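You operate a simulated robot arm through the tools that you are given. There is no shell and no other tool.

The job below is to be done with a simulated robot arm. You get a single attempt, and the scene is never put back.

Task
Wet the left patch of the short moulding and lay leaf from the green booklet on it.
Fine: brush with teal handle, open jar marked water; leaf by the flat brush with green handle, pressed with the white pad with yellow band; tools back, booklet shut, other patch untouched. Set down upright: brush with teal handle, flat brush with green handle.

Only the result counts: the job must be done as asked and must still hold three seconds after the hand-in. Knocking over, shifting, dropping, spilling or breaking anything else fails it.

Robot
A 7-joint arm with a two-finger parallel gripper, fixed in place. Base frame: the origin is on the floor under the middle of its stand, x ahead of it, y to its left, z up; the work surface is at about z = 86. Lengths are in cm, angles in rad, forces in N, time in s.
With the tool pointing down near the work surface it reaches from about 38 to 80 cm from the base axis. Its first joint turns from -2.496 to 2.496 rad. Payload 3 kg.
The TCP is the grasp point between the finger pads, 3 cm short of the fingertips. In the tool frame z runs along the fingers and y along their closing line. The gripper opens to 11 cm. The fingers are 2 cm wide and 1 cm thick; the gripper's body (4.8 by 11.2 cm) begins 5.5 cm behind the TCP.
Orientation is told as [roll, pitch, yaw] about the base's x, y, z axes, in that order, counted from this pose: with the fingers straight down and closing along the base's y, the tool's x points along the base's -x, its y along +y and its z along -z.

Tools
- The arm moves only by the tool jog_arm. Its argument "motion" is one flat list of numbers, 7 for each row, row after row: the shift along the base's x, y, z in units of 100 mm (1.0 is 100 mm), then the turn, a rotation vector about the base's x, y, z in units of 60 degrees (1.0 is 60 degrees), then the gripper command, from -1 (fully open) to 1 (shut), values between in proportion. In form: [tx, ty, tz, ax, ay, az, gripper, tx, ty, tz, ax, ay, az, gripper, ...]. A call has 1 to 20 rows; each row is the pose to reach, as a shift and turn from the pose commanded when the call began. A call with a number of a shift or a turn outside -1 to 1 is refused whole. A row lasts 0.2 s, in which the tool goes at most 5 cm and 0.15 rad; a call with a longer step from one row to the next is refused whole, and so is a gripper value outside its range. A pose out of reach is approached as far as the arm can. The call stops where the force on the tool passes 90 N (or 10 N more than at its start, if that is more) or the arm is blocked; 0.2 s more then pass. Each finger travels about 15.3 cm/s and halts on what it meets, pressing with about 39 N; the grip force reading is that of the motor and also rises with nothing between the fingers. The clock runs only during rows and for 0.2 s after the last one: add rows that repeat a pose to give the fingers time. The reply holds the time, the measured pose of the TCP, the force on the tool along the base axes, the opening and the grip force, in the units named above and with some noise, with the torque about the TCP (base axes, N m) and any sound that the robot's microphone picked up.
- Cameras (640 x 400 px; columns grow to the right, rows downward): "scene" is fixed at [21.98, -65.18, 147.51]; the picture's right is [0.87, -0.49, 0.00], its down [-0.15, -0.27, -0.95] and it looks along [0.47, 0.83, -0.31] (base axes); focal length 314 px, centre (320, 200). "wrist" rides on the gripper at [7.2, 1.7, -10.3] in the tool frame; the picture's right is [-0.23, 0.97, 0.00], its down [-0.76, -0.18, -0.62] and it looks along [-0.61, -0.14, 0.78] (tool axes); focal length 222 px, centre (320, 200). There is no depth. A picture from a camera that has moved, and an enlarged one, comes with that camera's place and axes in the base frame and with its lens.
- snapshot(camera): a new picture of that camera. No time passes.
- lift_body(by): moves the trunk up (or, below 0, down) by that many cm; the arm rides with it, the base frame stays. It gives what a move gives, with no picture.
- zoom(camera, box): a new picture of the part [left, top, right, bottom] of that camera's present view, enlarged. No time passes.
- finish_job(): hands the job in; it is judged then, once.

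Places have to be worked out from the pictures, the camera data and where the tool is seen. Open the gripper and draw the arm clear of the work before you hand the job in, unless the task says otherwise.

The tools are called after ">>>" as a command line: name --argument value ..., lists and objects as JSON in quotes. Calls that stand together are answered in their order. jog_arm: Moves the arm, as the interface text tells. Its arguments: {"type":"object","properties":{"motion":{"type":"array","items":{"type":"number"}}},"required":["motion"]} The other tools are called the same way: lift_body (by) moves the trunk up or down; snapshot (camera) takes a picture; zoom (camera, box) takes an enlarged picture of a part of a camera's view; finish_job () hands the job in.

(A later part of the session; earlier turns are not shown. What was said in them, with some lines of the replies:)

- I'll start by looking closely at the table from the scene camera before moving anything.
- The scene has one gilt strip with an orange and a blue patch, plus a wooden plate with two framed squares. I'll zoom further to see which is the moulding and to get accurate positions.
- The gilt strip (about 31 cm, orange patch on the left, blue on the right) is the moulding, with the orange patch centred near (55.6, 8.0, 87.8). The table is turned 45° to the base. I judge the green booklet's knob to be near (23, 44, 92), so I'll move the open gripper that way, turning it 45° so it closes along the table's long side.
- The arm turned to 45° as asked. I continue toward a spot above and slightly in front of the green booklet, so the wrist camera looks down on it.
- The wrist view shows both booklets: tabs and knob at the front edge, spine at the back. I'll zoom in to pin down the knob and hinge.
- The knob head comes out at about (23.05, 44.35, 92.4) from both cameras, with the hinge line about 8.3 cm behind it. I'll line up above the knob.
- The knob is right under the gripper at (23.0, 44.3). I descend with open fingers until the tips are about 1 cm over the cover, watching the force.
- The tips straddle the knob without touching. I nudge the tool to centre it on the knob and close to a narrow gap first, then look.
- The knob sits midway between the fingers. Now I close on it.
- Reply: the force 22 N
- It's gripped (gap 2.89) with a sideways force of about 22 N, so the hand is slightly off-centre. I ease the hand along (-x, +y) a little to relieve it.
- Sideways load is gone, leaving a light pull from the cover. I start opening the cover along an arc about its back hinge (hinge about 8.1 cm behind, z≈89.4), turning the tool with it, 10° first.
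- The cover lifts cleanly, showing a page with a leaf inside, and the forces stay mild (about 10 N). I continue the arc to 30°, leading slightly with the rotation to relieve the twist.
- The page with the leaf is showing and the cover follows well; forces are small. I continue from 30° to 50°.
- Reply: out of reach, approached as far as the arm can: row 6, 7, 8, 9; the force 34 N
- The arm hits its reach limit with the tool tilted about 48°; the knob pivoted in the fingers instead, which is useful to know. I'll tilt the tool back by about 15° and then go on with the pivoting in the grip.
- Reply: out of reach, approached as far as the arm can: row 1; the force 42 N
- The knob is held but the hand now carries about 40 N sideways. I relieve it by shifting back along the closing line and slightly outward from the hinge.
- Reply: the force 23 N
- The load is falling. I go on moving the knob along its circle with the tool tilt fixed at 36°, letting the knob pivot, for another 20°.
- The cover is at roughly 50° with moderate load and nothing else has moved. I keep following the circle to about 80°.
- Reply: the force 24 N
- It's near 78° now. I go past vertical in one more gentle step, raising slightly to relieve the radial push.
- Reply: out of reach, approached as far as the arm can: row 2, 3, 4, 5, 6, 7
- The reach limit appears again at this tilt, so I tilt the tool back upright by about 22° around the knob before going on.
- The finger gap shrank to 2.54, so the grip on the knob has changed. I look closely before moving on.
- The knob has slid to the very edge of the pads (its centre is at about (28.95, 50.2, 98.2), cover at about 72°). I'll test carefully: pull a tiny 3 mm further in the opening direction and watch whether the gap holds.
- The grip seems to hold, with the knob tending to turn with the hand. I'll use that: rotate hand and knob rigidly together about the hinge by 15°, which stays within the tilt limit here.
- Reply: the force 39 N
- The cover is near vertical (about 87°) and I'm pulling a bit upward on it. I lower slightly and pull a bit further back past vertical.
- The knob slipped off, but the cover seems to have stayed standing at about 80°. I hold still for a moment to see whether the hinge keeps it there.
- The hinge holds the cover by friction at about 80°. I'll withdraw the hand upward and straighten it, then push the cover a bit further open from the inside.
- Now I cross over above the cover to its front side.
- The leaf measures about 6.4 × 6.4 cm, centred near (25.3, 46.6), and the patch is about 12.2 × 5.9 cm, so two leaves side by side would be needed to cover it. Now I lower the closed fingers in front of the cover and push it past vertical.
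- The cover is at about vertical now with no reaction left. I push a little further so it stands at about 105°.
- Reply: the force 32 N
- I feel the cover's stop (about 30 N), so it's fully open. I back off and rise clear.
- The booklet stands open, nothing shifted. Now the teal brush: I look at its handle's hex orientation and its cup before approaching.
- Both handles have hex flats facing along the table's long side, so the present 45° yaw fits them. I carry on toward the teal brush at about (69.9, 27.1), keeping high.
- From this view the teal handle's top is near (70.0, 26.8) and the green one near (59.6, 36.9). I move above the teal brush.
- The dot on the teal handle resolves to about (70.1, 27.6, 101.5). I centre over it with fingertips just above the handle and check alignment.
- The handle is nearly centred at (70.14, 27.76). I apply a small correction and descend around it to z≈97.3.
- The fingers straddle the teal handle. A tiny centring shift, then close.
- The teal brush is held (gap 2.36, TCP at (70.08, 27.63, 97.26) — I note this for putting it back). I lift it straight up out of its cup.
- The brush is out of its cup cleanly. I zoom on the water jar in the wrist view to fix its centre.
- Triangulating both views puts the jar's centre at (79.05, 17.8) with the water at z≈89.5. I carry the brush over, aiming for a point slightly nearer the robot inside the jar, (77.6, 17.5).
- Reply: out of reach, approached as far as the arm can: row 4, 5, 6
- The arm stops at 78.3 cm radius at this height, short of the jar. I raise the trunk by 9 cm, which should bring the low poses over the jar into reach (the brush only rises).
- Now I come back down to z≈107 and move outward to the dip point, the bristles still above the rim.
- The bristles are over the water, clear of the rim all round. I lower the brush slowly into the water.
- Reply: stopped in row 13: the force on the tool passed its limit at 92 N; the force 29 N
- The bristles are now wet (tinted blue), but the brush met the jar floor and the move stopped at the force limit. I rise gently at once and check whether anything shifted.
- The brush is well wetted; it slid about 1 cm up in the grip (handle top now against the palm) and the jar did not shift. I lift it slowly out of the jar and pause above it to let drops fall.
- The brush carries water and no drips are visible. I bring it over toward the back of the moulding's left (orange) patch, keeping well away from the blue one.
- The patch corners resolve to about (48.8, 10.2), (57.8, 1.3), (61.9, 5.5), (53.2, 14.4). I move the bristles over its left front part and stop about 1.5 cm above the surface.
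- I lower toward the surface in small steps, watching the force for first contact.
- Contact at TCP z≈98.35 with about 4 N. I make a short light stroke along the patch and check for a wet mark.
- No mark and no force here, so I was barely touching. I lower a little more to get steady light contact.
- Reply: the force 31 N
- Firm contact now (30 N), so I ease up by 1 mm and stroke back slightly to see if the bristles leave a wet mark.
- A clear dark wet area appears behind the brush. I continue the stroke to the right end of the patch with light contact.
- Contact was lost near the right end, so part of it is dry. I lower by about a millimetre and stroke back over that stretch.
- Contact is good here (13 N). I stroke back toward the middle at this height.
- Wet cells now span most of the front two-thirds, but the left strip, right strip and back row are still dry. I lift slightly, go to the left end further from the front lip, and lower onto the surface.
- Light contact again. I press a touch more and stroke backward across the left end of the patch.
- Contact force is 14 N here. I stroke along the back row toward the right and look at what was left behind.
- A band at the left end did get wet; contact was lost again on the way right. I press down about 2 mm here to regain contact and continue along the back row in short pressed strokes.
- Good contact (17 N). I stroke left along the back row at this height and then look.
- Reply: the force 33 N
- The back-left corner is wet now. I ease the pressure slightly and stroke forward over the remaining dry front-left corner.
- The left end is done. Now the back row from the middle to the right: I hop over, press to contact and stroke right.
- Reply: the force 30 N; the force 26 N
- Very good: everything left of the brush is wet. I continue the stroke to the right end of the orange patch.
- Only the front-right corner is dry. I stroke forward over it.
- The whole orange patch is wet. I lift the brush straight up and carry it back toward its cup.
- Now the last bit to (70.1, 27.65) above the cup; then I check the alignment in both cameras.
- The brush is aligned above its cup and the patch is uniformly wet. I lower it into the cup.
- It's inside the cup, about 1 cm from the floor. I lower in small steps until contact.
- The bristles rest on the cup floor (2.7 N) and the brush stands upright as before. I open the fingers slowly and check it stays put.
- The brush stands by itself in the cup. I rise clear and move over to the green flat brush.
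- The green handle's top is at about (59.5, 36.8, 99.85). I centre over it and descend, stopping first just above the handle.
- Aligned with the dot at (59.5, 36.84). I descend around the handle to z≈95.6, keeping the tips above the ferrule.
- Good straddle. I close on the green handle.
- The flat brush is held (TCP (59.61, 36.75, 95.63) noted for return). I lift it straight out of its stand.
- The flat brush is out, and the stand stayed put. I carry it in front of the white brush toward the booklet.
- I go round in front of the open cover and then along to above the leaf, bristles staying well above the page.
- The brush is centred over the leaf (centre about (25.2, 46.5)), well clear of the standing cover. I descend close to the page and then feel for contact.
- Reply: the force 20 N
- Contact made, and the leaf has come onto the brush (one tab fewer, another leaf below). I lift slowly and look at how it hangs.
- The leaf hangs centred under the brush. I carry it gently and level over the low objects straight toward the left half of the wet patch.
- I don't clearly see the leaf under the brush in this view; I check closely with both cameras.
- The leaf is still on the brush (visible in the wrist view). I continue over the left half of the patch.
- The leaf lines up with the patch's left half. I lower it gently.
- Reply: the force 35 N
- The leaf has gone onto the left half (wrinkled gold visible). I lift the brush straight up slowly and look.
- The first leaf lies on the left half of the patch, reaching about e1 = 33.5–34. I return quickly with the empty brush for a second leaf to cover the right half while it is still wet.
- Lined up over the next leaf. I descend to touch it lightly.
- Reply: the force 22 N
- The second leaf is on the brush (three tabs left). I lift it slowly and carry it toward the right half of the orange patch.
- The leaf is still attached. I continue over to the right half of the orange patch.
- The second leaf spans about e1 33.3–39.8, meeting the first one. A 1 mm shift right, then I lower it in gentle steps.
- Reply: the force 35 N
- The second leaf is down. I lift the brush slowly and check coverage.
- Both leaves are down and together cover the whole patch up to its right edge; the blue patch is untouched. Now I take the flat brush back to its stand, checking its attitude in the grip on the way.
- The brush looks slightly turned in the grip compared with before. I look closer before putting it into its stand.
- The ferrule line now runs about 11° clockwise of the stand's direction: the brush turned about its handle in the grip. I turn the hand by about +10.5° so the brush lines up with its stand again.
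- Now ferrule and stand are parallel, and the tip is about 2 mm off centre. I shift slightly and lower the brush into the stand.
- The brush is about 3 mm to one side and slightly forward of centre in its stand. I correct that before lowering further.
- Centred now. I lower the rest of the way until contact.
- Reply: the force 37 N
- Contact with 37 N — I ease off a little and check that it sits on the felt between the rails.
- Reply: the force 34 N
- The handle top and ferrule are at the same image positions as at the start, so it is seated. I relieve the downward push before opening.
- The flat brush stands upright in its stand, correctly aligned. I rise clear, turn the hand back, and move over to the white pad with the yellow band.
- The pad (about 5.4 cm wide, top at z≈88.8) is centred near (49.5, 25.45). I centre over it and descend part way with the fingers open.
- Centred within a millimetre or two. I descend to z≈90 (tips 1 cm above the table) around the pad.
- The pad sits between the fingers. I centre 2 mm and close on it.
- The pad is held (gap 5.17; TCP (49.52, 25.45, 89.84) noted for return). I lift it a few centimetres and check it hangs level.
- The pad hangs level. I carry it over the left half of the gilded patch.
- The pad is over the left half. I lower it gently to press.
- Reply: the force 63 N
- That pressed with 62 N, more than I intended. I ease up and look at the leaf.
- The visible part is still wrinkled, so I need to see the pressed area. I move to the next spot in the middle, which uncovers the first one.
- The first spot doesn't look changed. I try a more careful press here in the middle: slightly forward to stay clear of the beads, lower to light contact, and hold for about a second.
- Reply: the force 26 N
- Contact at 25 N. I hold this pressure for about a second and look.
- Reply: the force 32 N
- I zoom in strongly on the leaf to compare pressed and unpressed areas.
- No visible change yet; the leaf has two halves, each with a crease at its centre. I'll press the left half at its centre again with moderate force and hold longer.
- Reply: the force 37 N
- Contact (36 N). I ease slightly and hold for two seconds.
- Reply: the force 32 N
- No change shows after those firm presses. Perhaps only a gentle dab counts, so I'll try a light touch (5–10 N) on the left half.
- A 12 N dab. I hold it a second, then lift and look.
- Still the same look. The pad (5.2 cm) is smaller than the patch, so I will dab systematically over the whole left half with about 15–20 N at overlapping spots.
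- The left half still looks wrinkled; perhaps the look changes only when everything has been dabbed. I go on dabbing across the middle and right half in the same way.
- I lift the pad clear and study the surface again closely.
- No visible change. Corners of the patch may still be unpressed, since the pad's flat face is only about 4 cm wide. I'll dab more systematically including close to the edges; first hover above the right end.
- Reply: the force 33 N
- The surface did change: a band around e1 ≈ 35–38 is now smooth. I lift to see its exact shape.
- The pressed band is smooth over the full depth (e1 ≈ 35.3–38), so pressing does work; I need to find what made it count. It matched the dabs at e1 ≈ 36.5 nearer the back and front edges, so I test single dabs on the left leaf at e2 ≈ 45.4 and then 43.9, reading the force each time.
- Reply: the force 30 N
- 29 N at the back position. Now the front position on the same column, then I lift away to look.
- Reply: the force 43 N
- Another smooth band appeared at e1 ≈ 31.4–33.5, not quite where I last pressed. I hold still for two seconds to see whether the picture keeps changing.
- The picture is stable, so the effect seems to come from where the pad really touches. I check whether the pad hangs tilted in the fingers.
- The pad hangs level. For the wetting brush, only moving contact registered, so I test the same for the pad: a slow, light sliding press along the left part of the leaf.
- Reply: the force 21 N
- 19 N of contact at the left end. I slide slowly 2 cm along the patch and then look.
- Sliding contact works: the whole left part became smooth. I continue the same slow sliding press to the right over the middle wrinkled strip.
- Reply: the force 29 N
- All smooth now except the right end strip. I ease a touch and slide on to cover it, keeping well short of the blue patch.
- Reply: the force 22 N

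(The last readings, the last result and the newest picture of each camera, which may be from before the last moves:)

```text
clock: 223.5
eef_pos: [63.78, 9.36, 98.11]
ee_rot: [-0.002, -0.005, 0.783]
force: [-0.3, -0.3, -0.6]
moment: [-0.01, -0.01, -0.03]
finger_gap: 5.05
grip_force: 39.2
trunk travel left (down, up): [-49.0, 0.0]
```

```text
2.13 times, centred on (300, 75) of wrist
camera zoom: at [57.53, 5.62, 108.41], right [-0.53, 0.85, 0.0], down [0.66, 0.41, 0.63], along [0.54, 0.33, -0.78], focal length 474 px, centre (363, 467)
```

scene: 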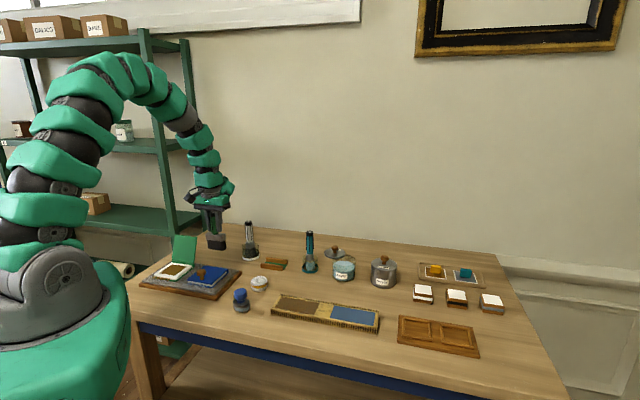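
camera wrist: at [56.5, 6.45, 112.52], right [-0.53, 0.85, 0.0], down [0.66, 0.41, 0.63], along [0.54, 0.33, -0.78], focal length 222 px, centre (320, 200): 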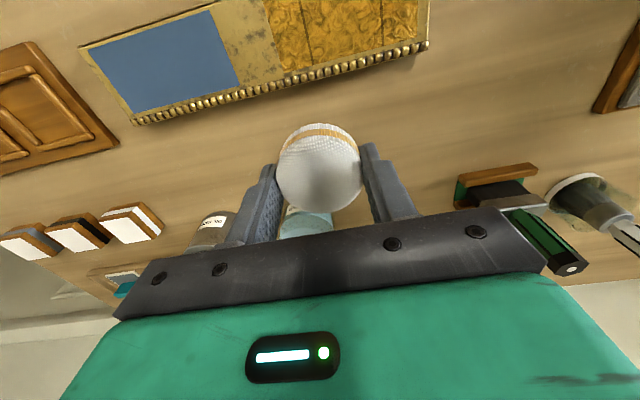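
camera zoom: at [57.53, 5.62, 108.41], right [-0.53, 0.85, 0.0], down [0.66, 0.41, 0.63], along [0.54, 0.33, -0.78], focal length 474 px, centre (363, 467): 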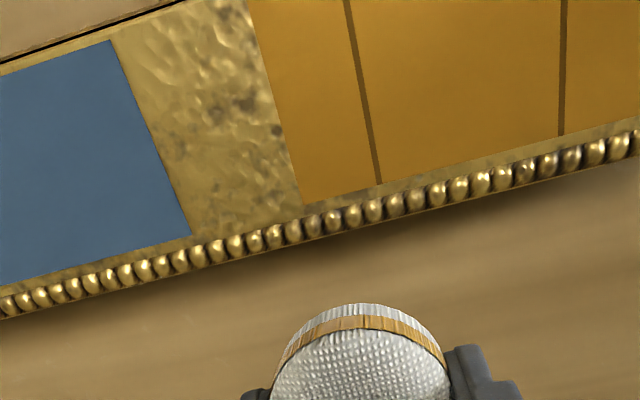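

The entire patch is now covered with smooth, pressed leaf; the blue patch is untouched. I take the pad back to its place at (49.5, 25.45).

>>> jog_arm --motion '[-0.18, 0.2, 0, 0, 0, 0, 0.6, -0.4, 0.45, 0, 0, 0, 0, 0.6, -0.62, 0.7, 0, 0, 0, 0, 0.6, -0.8, 0.9, 0, 0, 0, 0, 0.6, -0.8, 0.9, 0, 0, 0, 0, 0.6]'

>>> jog_arm --motion '[-0.2, 0.22, 0, 0, 0, 0, 0.6, -0.42, 0.47, -0.1, 0, 0, 0, 0.6, -0.6, 0.68, -0.2, 0, 0, 0, 0.6, -0.63, 0.71, -0.3, 0, 0, 0, 0.6, -0.63, 0.71, -0.3, 0, 0, 0, 0.6]'

>>> zoom --camera "scene" --box '[220, 230, 320, 310]'

>>> snapshot --camera "wrist"

```text
clock: 224.7
eef_pos: [55.79, 18.48, 98.2]
ee_rot: [-0.004, -0.006, 0.785]
force: [0.1, 0.5, 0.3]
moment: [-0.02, -0.02, 0.0]
finger_gap: 5.07
grip_force: 39.4
trunk travel left (down, up): [-49.0, 0.0]
```

```text
clock: 225.9
eef_pos: [49.37, 25.59, 95.23]
ee_rot: [-0.005, -0.007, 0.785]
force: [0.5, 0.8, -1.0]
moment: [0.01, -0.02, -0.06]
finger_gap: 5.09
grip_force: 38.4
trunk travel left (down, up): [-49.0, 0.0]
```

```text
5.00 times, centred on (270, 270) of scene
camera zoom: at [21.98, -65.18, 147.51], right [0.87, -0.49, 0.0], down [-0.15, -0.27, -0.95], along [0.47, 0.83, -0.31], focal length 1572 px, centre (570, -150)
```

zoom: 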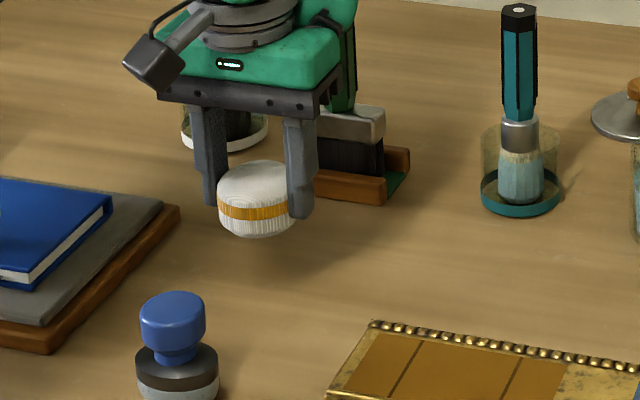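

```text
taken
camera wrist: at [43.05, 21.83, 105.46], right [-0.53, 0.85, 0.0], down [0.66, 0.41, 0.63], along [0.54, 0.33, -0.78], focal length 222 px, centre (320, 200)
```

wrist: 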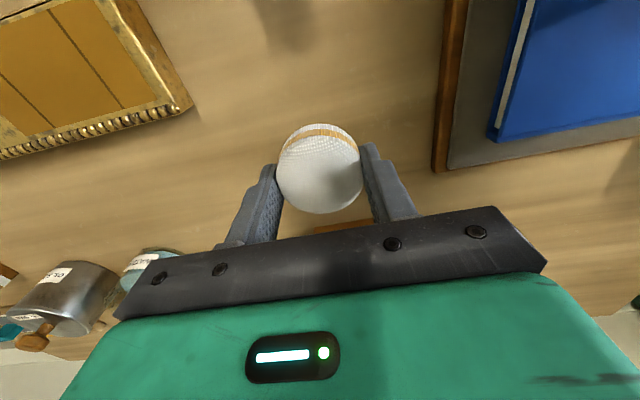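

Over its place. I correct by about a millimetre and lower the pad to the table.

>>> jog_arm --motion '[0.01, -0.01, -0.12, 0, 0, 0, 0.6, 0.012, -0.012, -0.27, 0, 0, 0, 0.6, 0.012, -0.012, -0.4, 0, 0, 0, 0.6, 0.012, -0.012, -0.49, 0, 0, 0, 0.6, 0.012, -0.012, -0.515, 0, 0, 0, 0.6, 0.012, -0.012, -0.515, 0, 0, 0, 0.6]'

>>> zoom --camera "scene" --box '[225, 250, 295, 310]'

```text
clock: 227.3
eef_pos: [49.69, 25.49, 89.98]
ee_rot: [-0.005, -0.008, 0.784]
force: [-0.4, -0.1, -0.4]
moment: [0.0, 0.0, 0.02]
finger_gap: 5.07
grip_force: 38.8
trunk travel left (down, up): [-49.0, 0.0]
```

```text
6.67 times, centred on (260, 280) of scene
camera zoom: at [21.98, -65.18, 147.51], right [0.87, -0.49, 0.0], down [-0.15, -0.27, -0.95], along [0.47, 0.83, -0.31], focal length 2096 px, centre (720, -333)
```

zoom: 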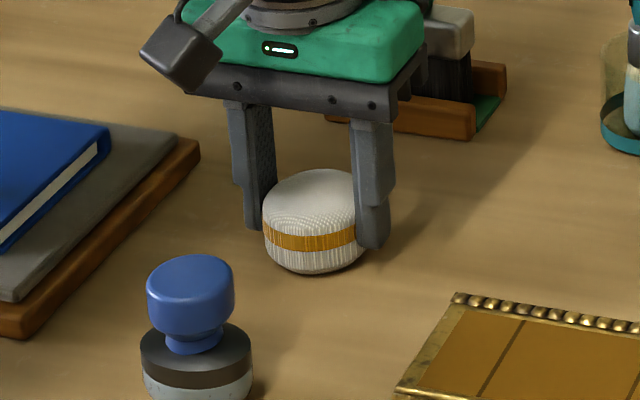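

>>> jog_arm --motion '[-0.012, 0, -0.01, 0, 0, 0, 0.6, -0.012, 0, -0.02, 0, 0, 0, 0.6, -0.012, 0, -0.025, 0, 0, 0, 0.6, -0.012, 0, -0.025, 0, 0, 0, 0.6]'

```text
clock: 228.3
eef_pos: [49.54, 25.48, 89.79]
ee_rot: [-0.004, -0.011, 0.785]
force: [1.8, -2.0, 18.0]
moment: [0.02, 0.04, -0.02]
finger_gap: 5.09
grip_force: 39.0
trunk travel left (down, up): [-49.0, 0.0]
```

The pad is on the table (18 N) at its original spot. I ease up slightly and open the fingers.

>>> jog_arm --motion '[0, 0, 0.008, 0, 0, 0, 0.6, 0, 0, 0.008, 0, 0, 0, 0.1, 0, 0, 0.008, 0, 0, 0, -0.1, 0, 0, 0.008, 0, 0, 0, -0.4, 0, 0, 0.008, 0, 0, 0, -0.6, 0, 0, 0.008, 0, 0, 0, -0.6]'

>>> zoom --camera "scene" --box '[225, 250, 295, 310]'

>>> snapshot --camera "wrist"

```text
clock: 229.7
eef_pos: [49.51, 25.45, 89.85]
ee_rot: [-0.003, -0.007, 0.786]
force: [0.4, -1.0, 0.4]
moment: [0.01, 0.03, 0.0]
finger_gap: 8.79
grip_force: 0.0
trunk travel left (down, up): [-49.0, 0.0]
```

```text
6.67 times, centred on (260, 280) of scene
camera zoom: at [21.98, -65.18, 147.51], right [0.87, -0.49, 0.0], down [-0.15, -0.27, -0.95], along [0.47, 0.83, -0.31], focal length 2096 px, centre (720, -333)
```

zoom: 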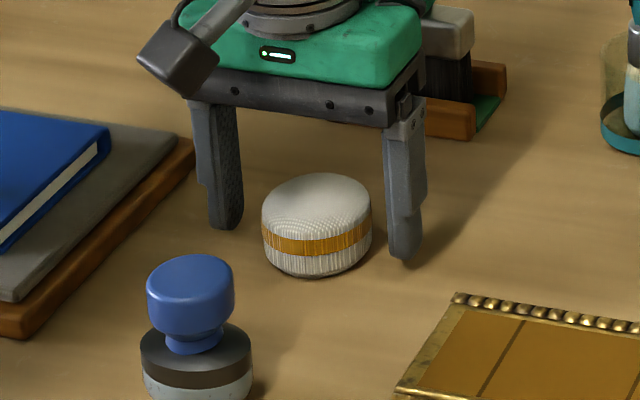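

```text
taken
camera wrist: at [43.18, 21.68, 100.11], right [-0.53, 0.85, 0.0], down [0.66, 0.41, 0.63], along [0.54, 0.33, -0.78], focal length 222 px, centre (320, 200)
```

wrist: 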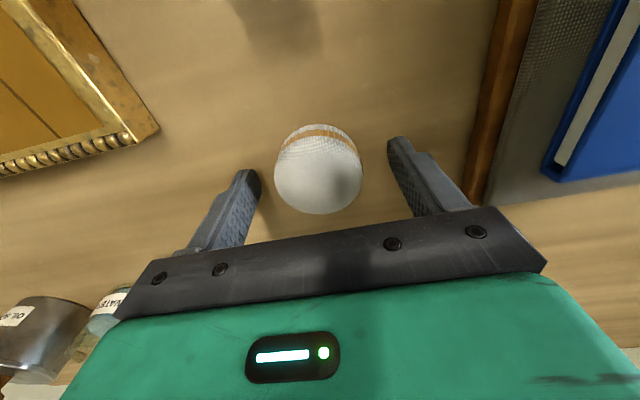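

The pad is back exactly where it was. I rise clear, close the fingers, and head to a point behind the booklet's open cover to shut it.

>>> jog_arm --motion '[0, 0, 0.1, 0, 0, 0, -0.6, 0, 0, 0.35, 0, 0, 0, -0.6, 0, 0, 0.65, 0, 0, 0, -0.4, 0, 0, 0.95, 0, 0, 0, 0, -0.05, 0.15, 1, 0, 0, 0, 0.5, -0.15, 0.4, 1, 0, 0, 0, 1, -0.25, 0.65, 1, 0, 0, 0, 1, -0.35, 0.9, 1, 0, 0, 0, 1]'

>>> jog_arm --motion '[-0.1, 0.2, 0.2, 0, 0, 0, 1, -0.25, 0.45, 0.4, 0, 0, 0, 1, -0.4, 0.7, 0.6, 0, 0, 0, 1, -0.5, 0.95, 0.7, 0, 0, 0, 1, -0.5, 0.95, 0.7, 0, 0, 0, 1]'

>>> snapshot --camera "wrist"

>>> snapshot --camera "scene"

```text
clock: 231.5
eef_pos: [46.08, 34.6, 99.71]
ee_rot: [-0.005, -0.008, 0.786]
force: [0.4, -0.3, -0.4]
moment: [0.04, -0.04, 0.02]
finger_gap: 0.0
grip_force: 37.8
trunk travel left (down, up): [-49.0, 0.0]
```

```text
clock: 232.7
eef_pos: [40.95, 44.02, 106.71]
ee_rot: [-0.005, -0.007, 0.785]
force: [1.0, -0.6, 0.6]
moment: [-0.02, 0.03, -0.04]
finger_gap: 0.01
grip_force: 37.5
trunk travel left (down, up): [-49.0, 0.0]
```

```text
taken
camera wrist: at [34.6, 40.11, 117.03], right [-0.53, 0.85, 0.0], down [0.66, 0.41, 0.63], along [0.54, 0.33, -0.78], focal length 222 px, centre (320, 200)
```

wrist: 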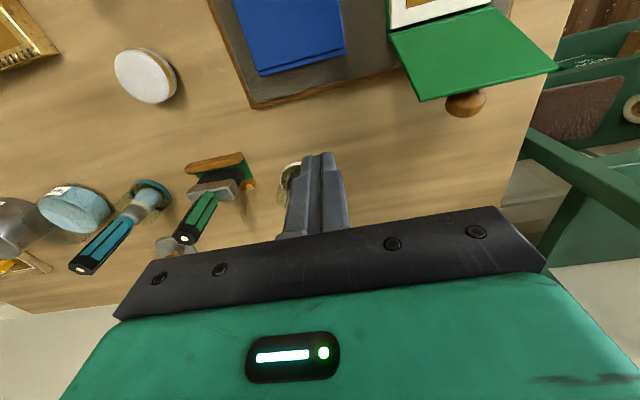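

```text
taken
```

scene: 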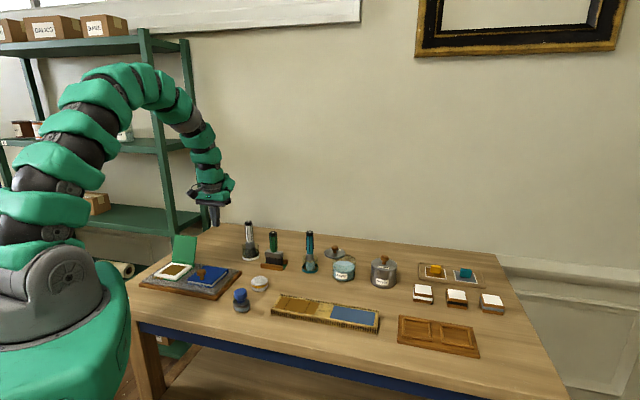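

The cover stands at about 110°, its top edge near e2 = 59. I move behind it (beside the knob), then lower the closed fingers there.

>>> jog_arm --motion '[-0.1, 0.22, 0, 0, 0, 0, 1, -0.2, 0.47, 0, 0, 0, 0, 1, -0.32, 0.74, 0, 0, 0, 0, 1, -0.425, 0.978, 0, 0, 0, 0, 1, -0.425, 0.978, 0, 0, 0, 0, 1]'

>>> jog_arm --motion '[0, 0, -0.2, 0, 0, 0, 1, 0, 0, -0.45, 0, 0, 0, 1, 0, 0, -0.7, 0, 0, 0, 1, 0, 0, -0.85, 0, 0, 0, 1, 0, 0, -0.85, 0, 0, 0, 1]'

>>> zoom --camera "scene" --box '[130, 190, 260, 300]'

>>> snapshot --camera "wrist"

```text
clock: 233.9
eef_pos: [36.82, 53.75, 106.73]
ee_rot: [-0.006, -0.006, 0.785]
force: [0.2, -0.5, 1.1]
moment: [-0.03, -0.01, -0.01]
finger_gap: 0.01
grip_force: 37.5
trunk travel left (down, up): [-49.0, 0.0]
```

```text
clock: 235.1
eef_pos: [36.73, 53.86, 98.34]
ee_rot: [-0.006, -0.009, 0.786]
force: [0.4, 0.4, -0.7]
moment: [-0.01, -0.02, 0.01]
finger_gap: 0.0
grip_force: 37.2
trunk travel left (down, up): [-49.0, 0.0]
```

```text
3.64 times, centred on (195, 245) of scene
camera zoom: at [21.98, -65.18, 147.51], right [0.87, -0.49, 0.0], down [-0.15, -0.27, -0.95], along [0.47, 0.83, -0.31], focal length 1144 px, centre (774, 36)
```

zoom: 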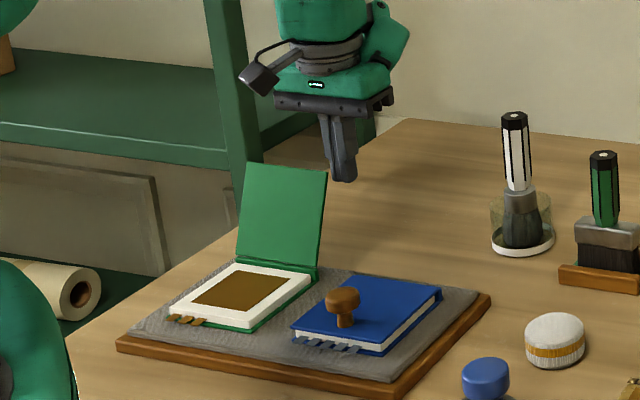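

```text
taken
camera wrist: at [30.44, 50.1, 108.57], right [-0.53, 0.85, 0.0], down [0.66, 0.41, 0.63], along [0.54, 0.33, -0.78], focal length 222 px, centre (320, 200)
```

wrist: 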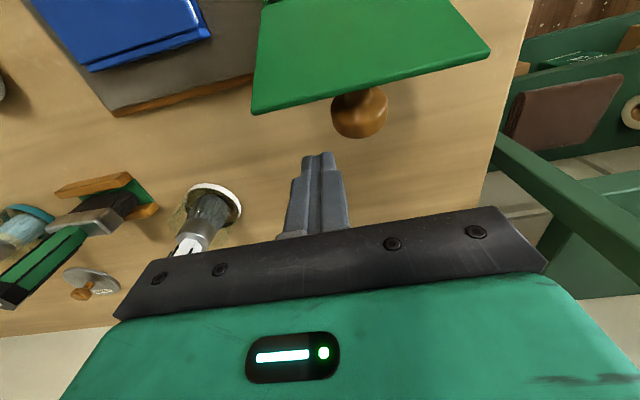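

Fingers are behind the cover, clear of the knob. I push the cover forward past vertical, watching the force.

>>> jog_arm --motion '[-0.042, -0.098, 0, 0, 0, 0, 1, -0.172, -0.228, 0, 0, 0, 0, 1, -0.252, -0.308, 0, 0, 0, 0, 1, -0.302, -0.358, 0, 0, 0, 0, 1, -0.352, -0.408, 0, 0, 0, 0, 1, -0.402, -0.458, 0, 0, 0, 0, 1, -0.452, -0.508, 0, 0, 0, 0, 1, -0.502, -0.558, 0, 0, 0, 0, 1, -0.552, -0.608, 0, 0, 0, 0, 1, -0.552, -0.608, 0, 0, 0, 0, 1]'

>>> zoom --camera "scene" --box '[130, 190, 260, 300]'

```text
clock: 237.3
eef_pos: [31.23, 47.64, 98.41]
ee_rot: [-0.004, -0.009, 0.787]
force: [-0.3, 1.0, 1.5]
moment: [-0.03, 0.01, -0.04]
finger_gap: 0.0
grip_force: 38.2
trunk travel left (down, up): [-49.0, 0.0]
```

```text
3.64 times, centred on (195, 245) of scene
camera zoom: at [21.98, -65.18, 147.51], right [0.87, -0.49, 0.0], down [-0.15, -0.27, -0.95], along [0.47, 0.83, -0.31], focal length 1144 px, centre (774, 36)
```

zoom: 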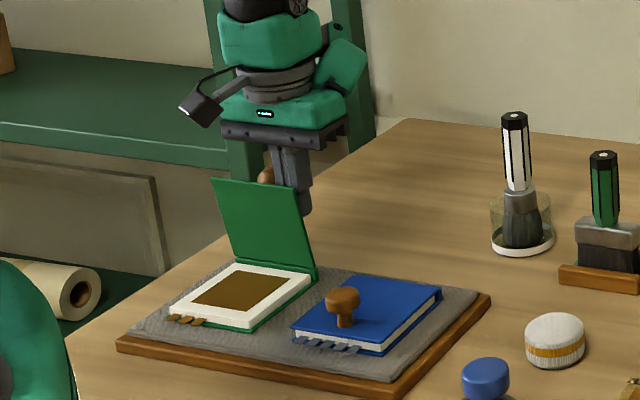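

The cover follows (about 78° now) with little force. I continue forward and gradually down, following its arc.

>>> jog_arm --motion '[-0.0544, -0.0544, -0.02, 0, 0, 0, 1, -0.1039, -0.1039, -0.04, 0, 0, 0, 1, -0.1534, -0.1534, -0.06, 0, 0, 0, 1, -0.1958, -0.1958, -0.1, 0, 0, 0, 1, -0.2312, -0.2312, -0.15, 0, 0, 0, 1, -0.2665, -0.2665, -0.21, 0, 0, 0, 1, -0.2948, -0.2948, -0.27, 0, 0, 0, 1, -0.3231, -0.3231, -0.34, 0, 0, 0, 1, -0.3231, -0.3231, -0.34, 0, 0, 0, 1]'

>>> zoom --camera "scene" --box '[130, 190, 260, 300]'

```text
clock: 239.3
eef_pos: [27.91, 44.47, 94.94]
ee_rot: [-0.006, -0.008, 0.785]
force: [-0.2, 0.4, 0.0]
moment: [0.02, 0.01, -0.01]
finger_gap: 0.0
grip_force: 38.1
trunk travel left (down, up): [-49.0, 0.0]
```

```text
3.64 times, centred on (195, 245) of scene
camera zoom: at [21.98, -65.18, 147.51], right [0.87, -0.49, 0.0], down [-0.15, -0.27, -0.95], along [0.47, 0.83, -0.31], focal length 1144 px, centre (774, 36)
```

zoom: 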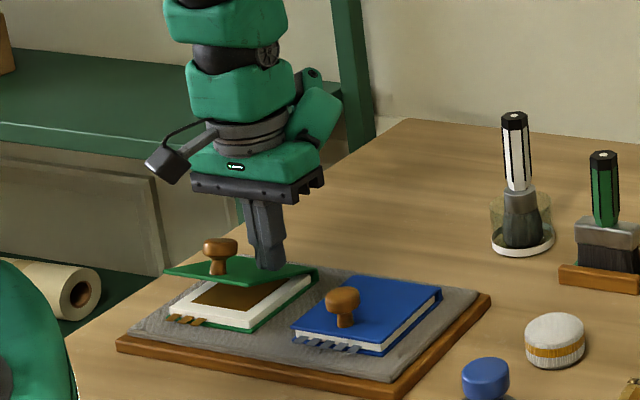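

It's nearly shut (about 20°). I press it down the rest of the way gently.

>>> jog_arm --motion '[-0.02, -0.02, -0.04, 0, 0, 0, 1, -0.035, -0.035, -0.08, 0, 0, 0, 1, -0.045, -0.045, -0.12, 0, 0, 0, 1, -0.05, -0.05, -0.16, 0, 0, 0, 1, -0.05, -0.05, -0.2, 0, 0, 0, 1, -0.05, -0.05, -0.22, 0, 0, 0, 1, -0.05, -0.05, -0.22, 0, 0, 0, 1]'

>>> zoom --camera "scene" --box '[140, 220, 240, 300]'

```text
clock: 240.9
eef_pos: [27.4, 44.06, 92.97]
ee_rot: [-0.006, -0.009, 0.784]
force: [1.7, -1.6, 14.1]
moment: [-0.11, 0.09, 0.16]
finger_gap: 0.02
grip_force: 37.6
trunk travel left (down, up): [-49.0, 0.0]
```

```text
5.00 times, centred on (190, 260) of scene
camera zoom: at [21.98, -65.18, 147.51], right [0.87, -0.49, 0.0], down [-0.15, -0.27, -0.95], along [0.47, 0.83, -0.31], focal length 1572 px, centre (970, -100)
```

zoom: 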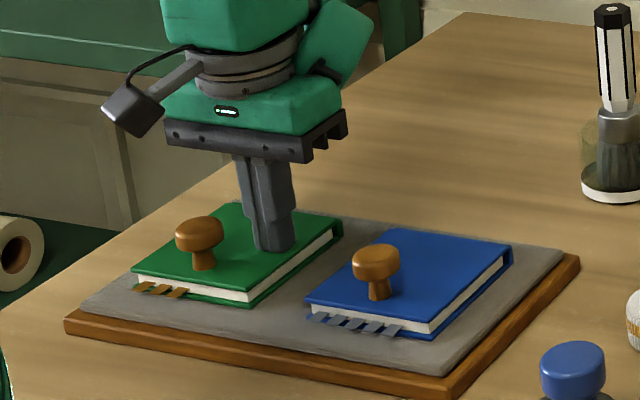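

Nearly closed; contact 14 N. I press a little more nearer the front edge to make sure it is fully shut.

>>> jog_arm --motion '[0, 0, 0.08, 0, 0, 0, 1, -0.1, -0.1, 0.08, 0, 0, 0, 1, -0.17, -0.17, 0.06, 0, 0, 0, 1, -0.17, -0.17, 0.0, 0, 0, 0, 1, -0.17, -0.17, -0.03, 0, 0, 0, 1, -0.17, -0.17, -0.03, 0, 0, 0, 1]'

>>> zoom --camera "scene" --box '[140, 240, 220, 300]'

```text
clock: 242.3
eef_pos: [25.83, 42.25, 92.75]
ee_rot: [-0.004, -0.014, 0.786]
force: [-2.9, -3.0, 62.5]
moment: [-0.08, 0.13, 0.04]
finger_gap: 0.0
grip_force: 37.4
trunk travel left (down, up): [-49.0, 0.0]
```

```text
6.67 times, centred on (180, 270) of scene
camera zoom: at [21.98, -65.18, 147.51], right [0.87, -0.49, 0.0], down [-0.15, -0.27, -0.95], along [0.47, 0.83, -0.31], focal length 2096 px, centre (1253, -267)
```

zoom: 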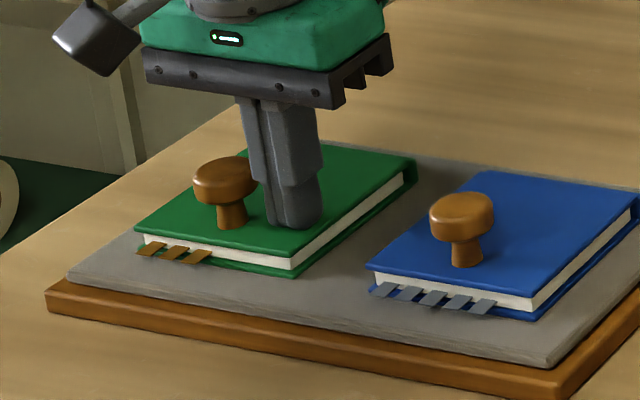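

The cover is firmly shut. I rise clear and inspect the whole scene.

>>> jog_arm --motion '[0, 0, 0.05, 0, 0, 0, 1, 0, 0, 0.25, 0, 0, 0, 1, 0, 0, 0.5, 0, 0, 0, 0.5, 0, 0, 0.75, 0, 0, 0, 0, 0, 0, 1, 0, 0, 0, -0.5, 0, 0, 1, 0, 0, 0, -0.5]'

>>> zoom --camera "scene" --box '[130, 240, 250, 310]'

>>> snapshot --camera "wrist"

>>> snapshot --camera "scene"

```text
clock: 243.7
eef_pos: [25.66, 42.32, 102.44]
ee_rot: [-0.006, -0.007, 0.786]
force: [0.4, -0.4, 0.1]
moment: [0.0, 0.06, 0.03]
finger_gap: 8.25
grip_force: 0.1
trunk travel left (down, up): [-49.0, 0.0]
```

```text
5.33 times, centred on (190, 275) of scene
camera zoom: at [21.98, -65.18, 147.51], right [0.87, -0.49, 0.0], down [-0.15, -0.27, -0.95], along [0.47, 0.83, -0.31], focal length 1677 px, centre (1013, -200)
```

zoom: 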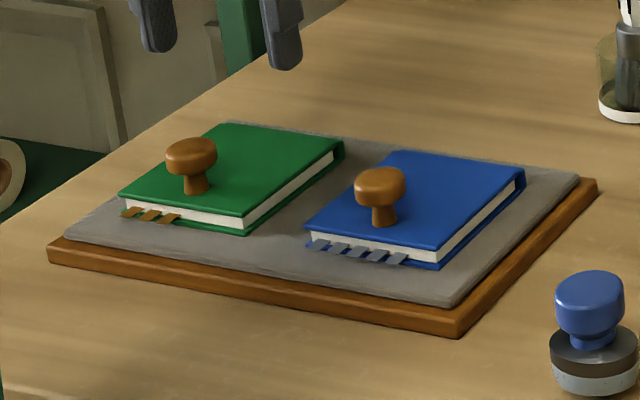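

```text
taken
camera wrist: at [19.3, 38.51, 112.7], right [-0.53, 0.85, 0.0], down [0.66, 0.41, 0.63], along [0.54, 0.33, -0.78], focal length 222 px, centre (320, 200)
```

wrist: 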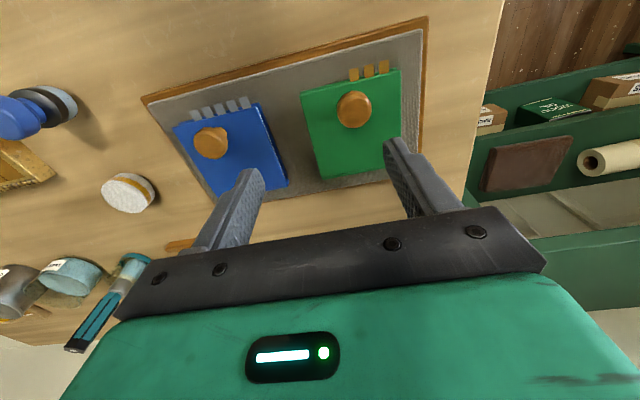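

```text
taken
```

scene: 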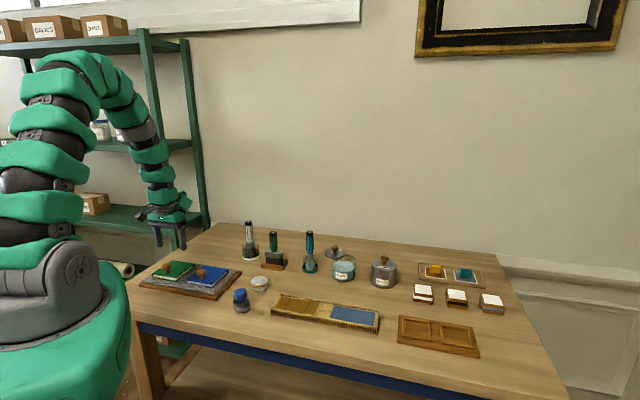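

The booklet is shut as at the start. I make a last close check of the tools, the moulding and the rest of the table.

>>> zoom --camera "scene" --box '[230, 215, 400, 300]'

>>> zoom --camera "scene" --box '[220, 265, 400, 345]'

>>> zoom --camera "scene" --box '[265, 283, 345, 330]'

>>> zoom --camera "scene" --box '[390, 250, 520, 365]'

```text
3.76 times, centred on (315, 258) of scene
camera zoom: at [21.98, -65.18, 147.51], right [0.87, -0.49, 0.0], down [-0.15, -0.27, -0.95], along [0.47, 0.83, -0.31], focal length 1184 px, centre (339, -16)
```

zoom: 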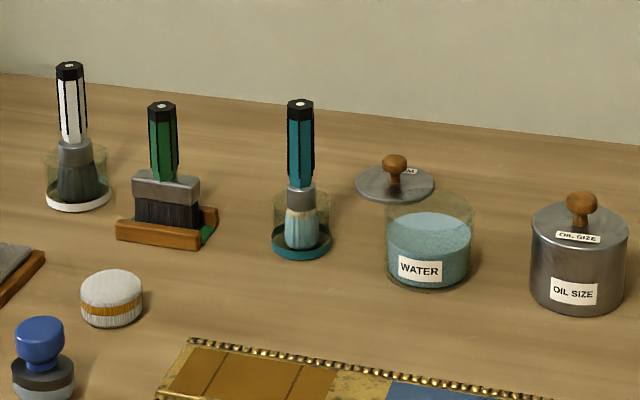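

```text
3.56 times, centred on (310, 305) of scene
camera zoom: at [21.98, -65.18, 147.51], right [0.87, -0.49, 0.0], down [-0.15, -0.27, -0.95], along [0.47, 0.83, -0.31], focal length 1118 px, centre (356, -173)
```

zoom: 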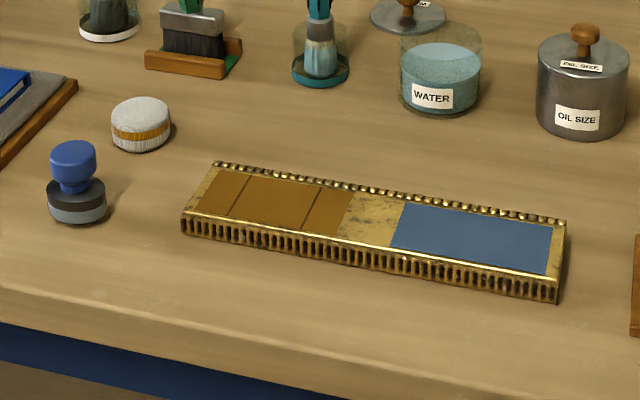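

```text
8.00 times, centred on (305, 306) of scene
camera zoom: at [21.98, -65.18, 147.51], right [0.87, -0.49, 0.0], down [-0.15, -0.27, -0.95], along [0.47, 0.83, -0.31], focal length 2516 px, centre (440, -652)
```

zoom: 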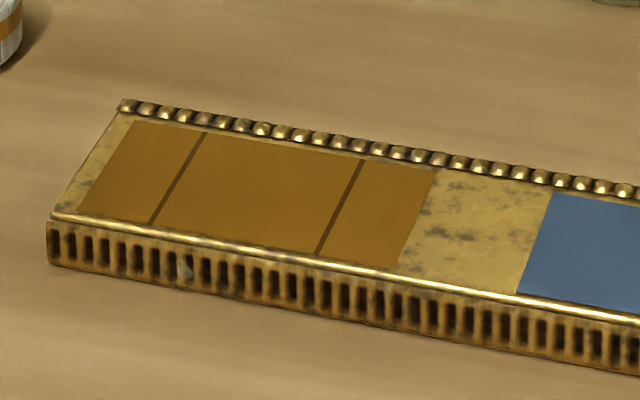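

```text
3.48 times, centred on (455, 308) of scene
camera zoom: at [21.98, -65.18, 147.51], right [0.87, -0.49, 0.0], down [-0.15, -0.27, -0.95], along [0.47, 0.83, -0.31], focal length 1094 px, centre (-150, -174)
```

zoom: 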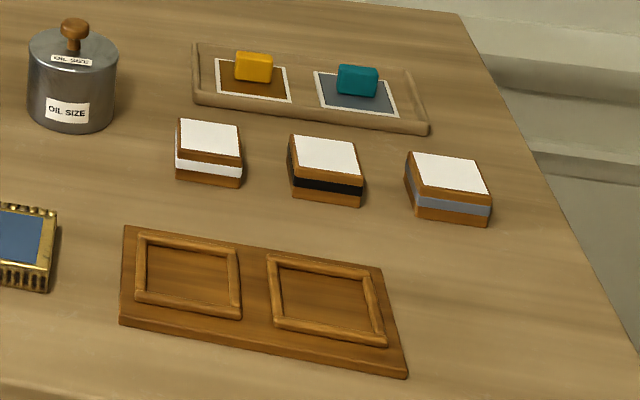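

Everything is in its place: brushes upright in cup and stand, pad back, booklet shut, orange patch fully gilded and smooth, blue patch untouched. I open the gripper and draw the arm up clear of the work.

>>> jog_arm --motion '[0, 0, 0.2, 0, 0, 0, -0.7, 0.02, -0.02, 0.45, 0, 0, 0, -1, 0.05, -0.05, 0.7, 0, 0, 0, -1, 0.08, -0.08, 0.95, 0, 0, 0, -1, 0.08, -0.08, 1, 0, 0, 0, -1]'

>>> jog_arm --motion '[0.1, -0.1, 0.2, 0, 0, 0, -1, 0.2, -0.2, 0.4, 0, 0, 0, -1, 0.3, -0.3, 0.6, 0, 0, 0, -1, 0.4, -0.4, 0.8, 0, 0, 0, -1, 0.4, -0.4, 0.8, 0, 0, 0, -1]'

>>> snapshot --camera "scene"

>>> zoom --camera "scene" --box '[120, 210, 320, 335]'

```text
clock: 244.9
eef_pos: [26.5, 41.55, 112.47]
ee_rot: [-0.004, -0.01, 0.786]
force: [0.0, -0.4, 0.6]
moment: [0.0, -0.03, -0.03]
finger_gap: 11.02
grip_force: 0.0
trunk travel left (down, up): [-49.0, 0.0]
```

```text
clock: 246.1
eef_pos: [30.56, 37.41, 120.63]
ee_rot: [-0.004, -0.007, 0.786]
force: [-0.1, -0.4, 0.6]
moment: [-0.01, 0.0, 0.0]
finger_gap: 11.0
grip_force: 0.0
trunk travel left (down, up): [-49.0, 0.0]
```

```text
taken
```

scene: 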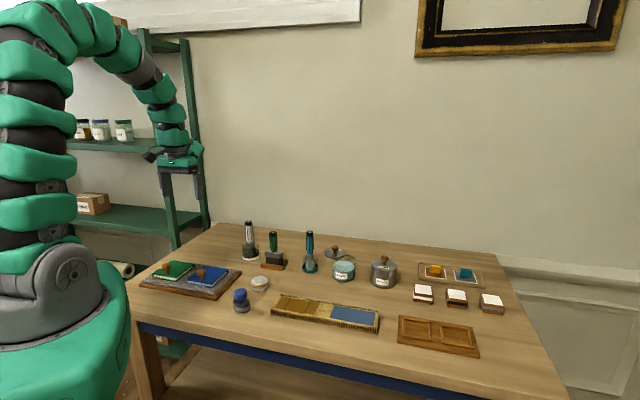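

```text
3.20 times, centred on (220, 272) of scene
camera zoom: at [21.98, -65.18, 147.51], right [0.87, -0.49, 0.0], down [-0.15, -0.27, -0.95], along [0.47, 0.83, -0.31], focal length 1006 px, centre (640, -32)
```

zoom: 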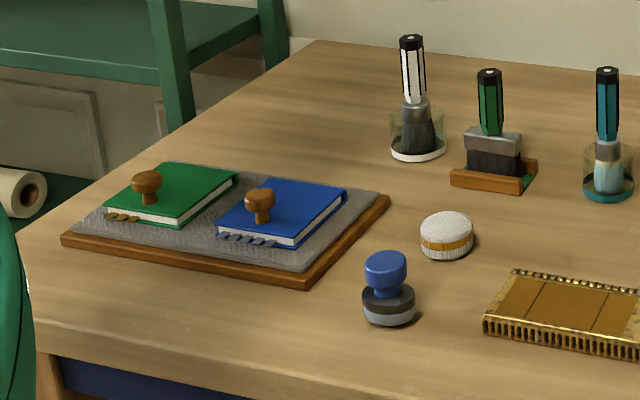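

The view matches the start in every object's place, the booklet is shut (three tabs left), and the left patch is gilded and pressed. The arm is clear with its gripper open, so I hand the job in.

>>> finish_job

```text
The job is handed in.
```

I've handed the job in. The left (orange) patch of the moulding was wetted, covered with leaf from the green booklet and pressed smooth. I don't have the judge's verdict.

- **Leaf:** The patch is about twice the size of one leaf, so I laid two side by side. Three tabs are left on the green booklet.
- **Pressing:** Dabbing with the pad mostly left the leaf wrinkled; sliding it gently across while pressing smoothed the whole patch.
- **Unsure:** Two thin dark lines run across the leaf, at about a quarter and three quarters of its length. They appeared when the leaf was laid and pressing didn't remove them. I took them for joins in the leaf's appearance, but I can't rule out small cracks.
- **Tools:** The teal brush stands upright in its cup and the green flat brush in its stand. The pad is back on its spot.
- **Everything else:** The booklet is shut and the blue patch is untouched. In the final pictures nothing else looks moved or spilled.

Forces ran higher than intended a few times: 92 N when the teal brush hit bottom in the water jar, and up to 62 N on the leaf and on the booklet cover. I saw no shift or damage afterwards. I raised the trunk 9 cm to reach the jar and left it there.
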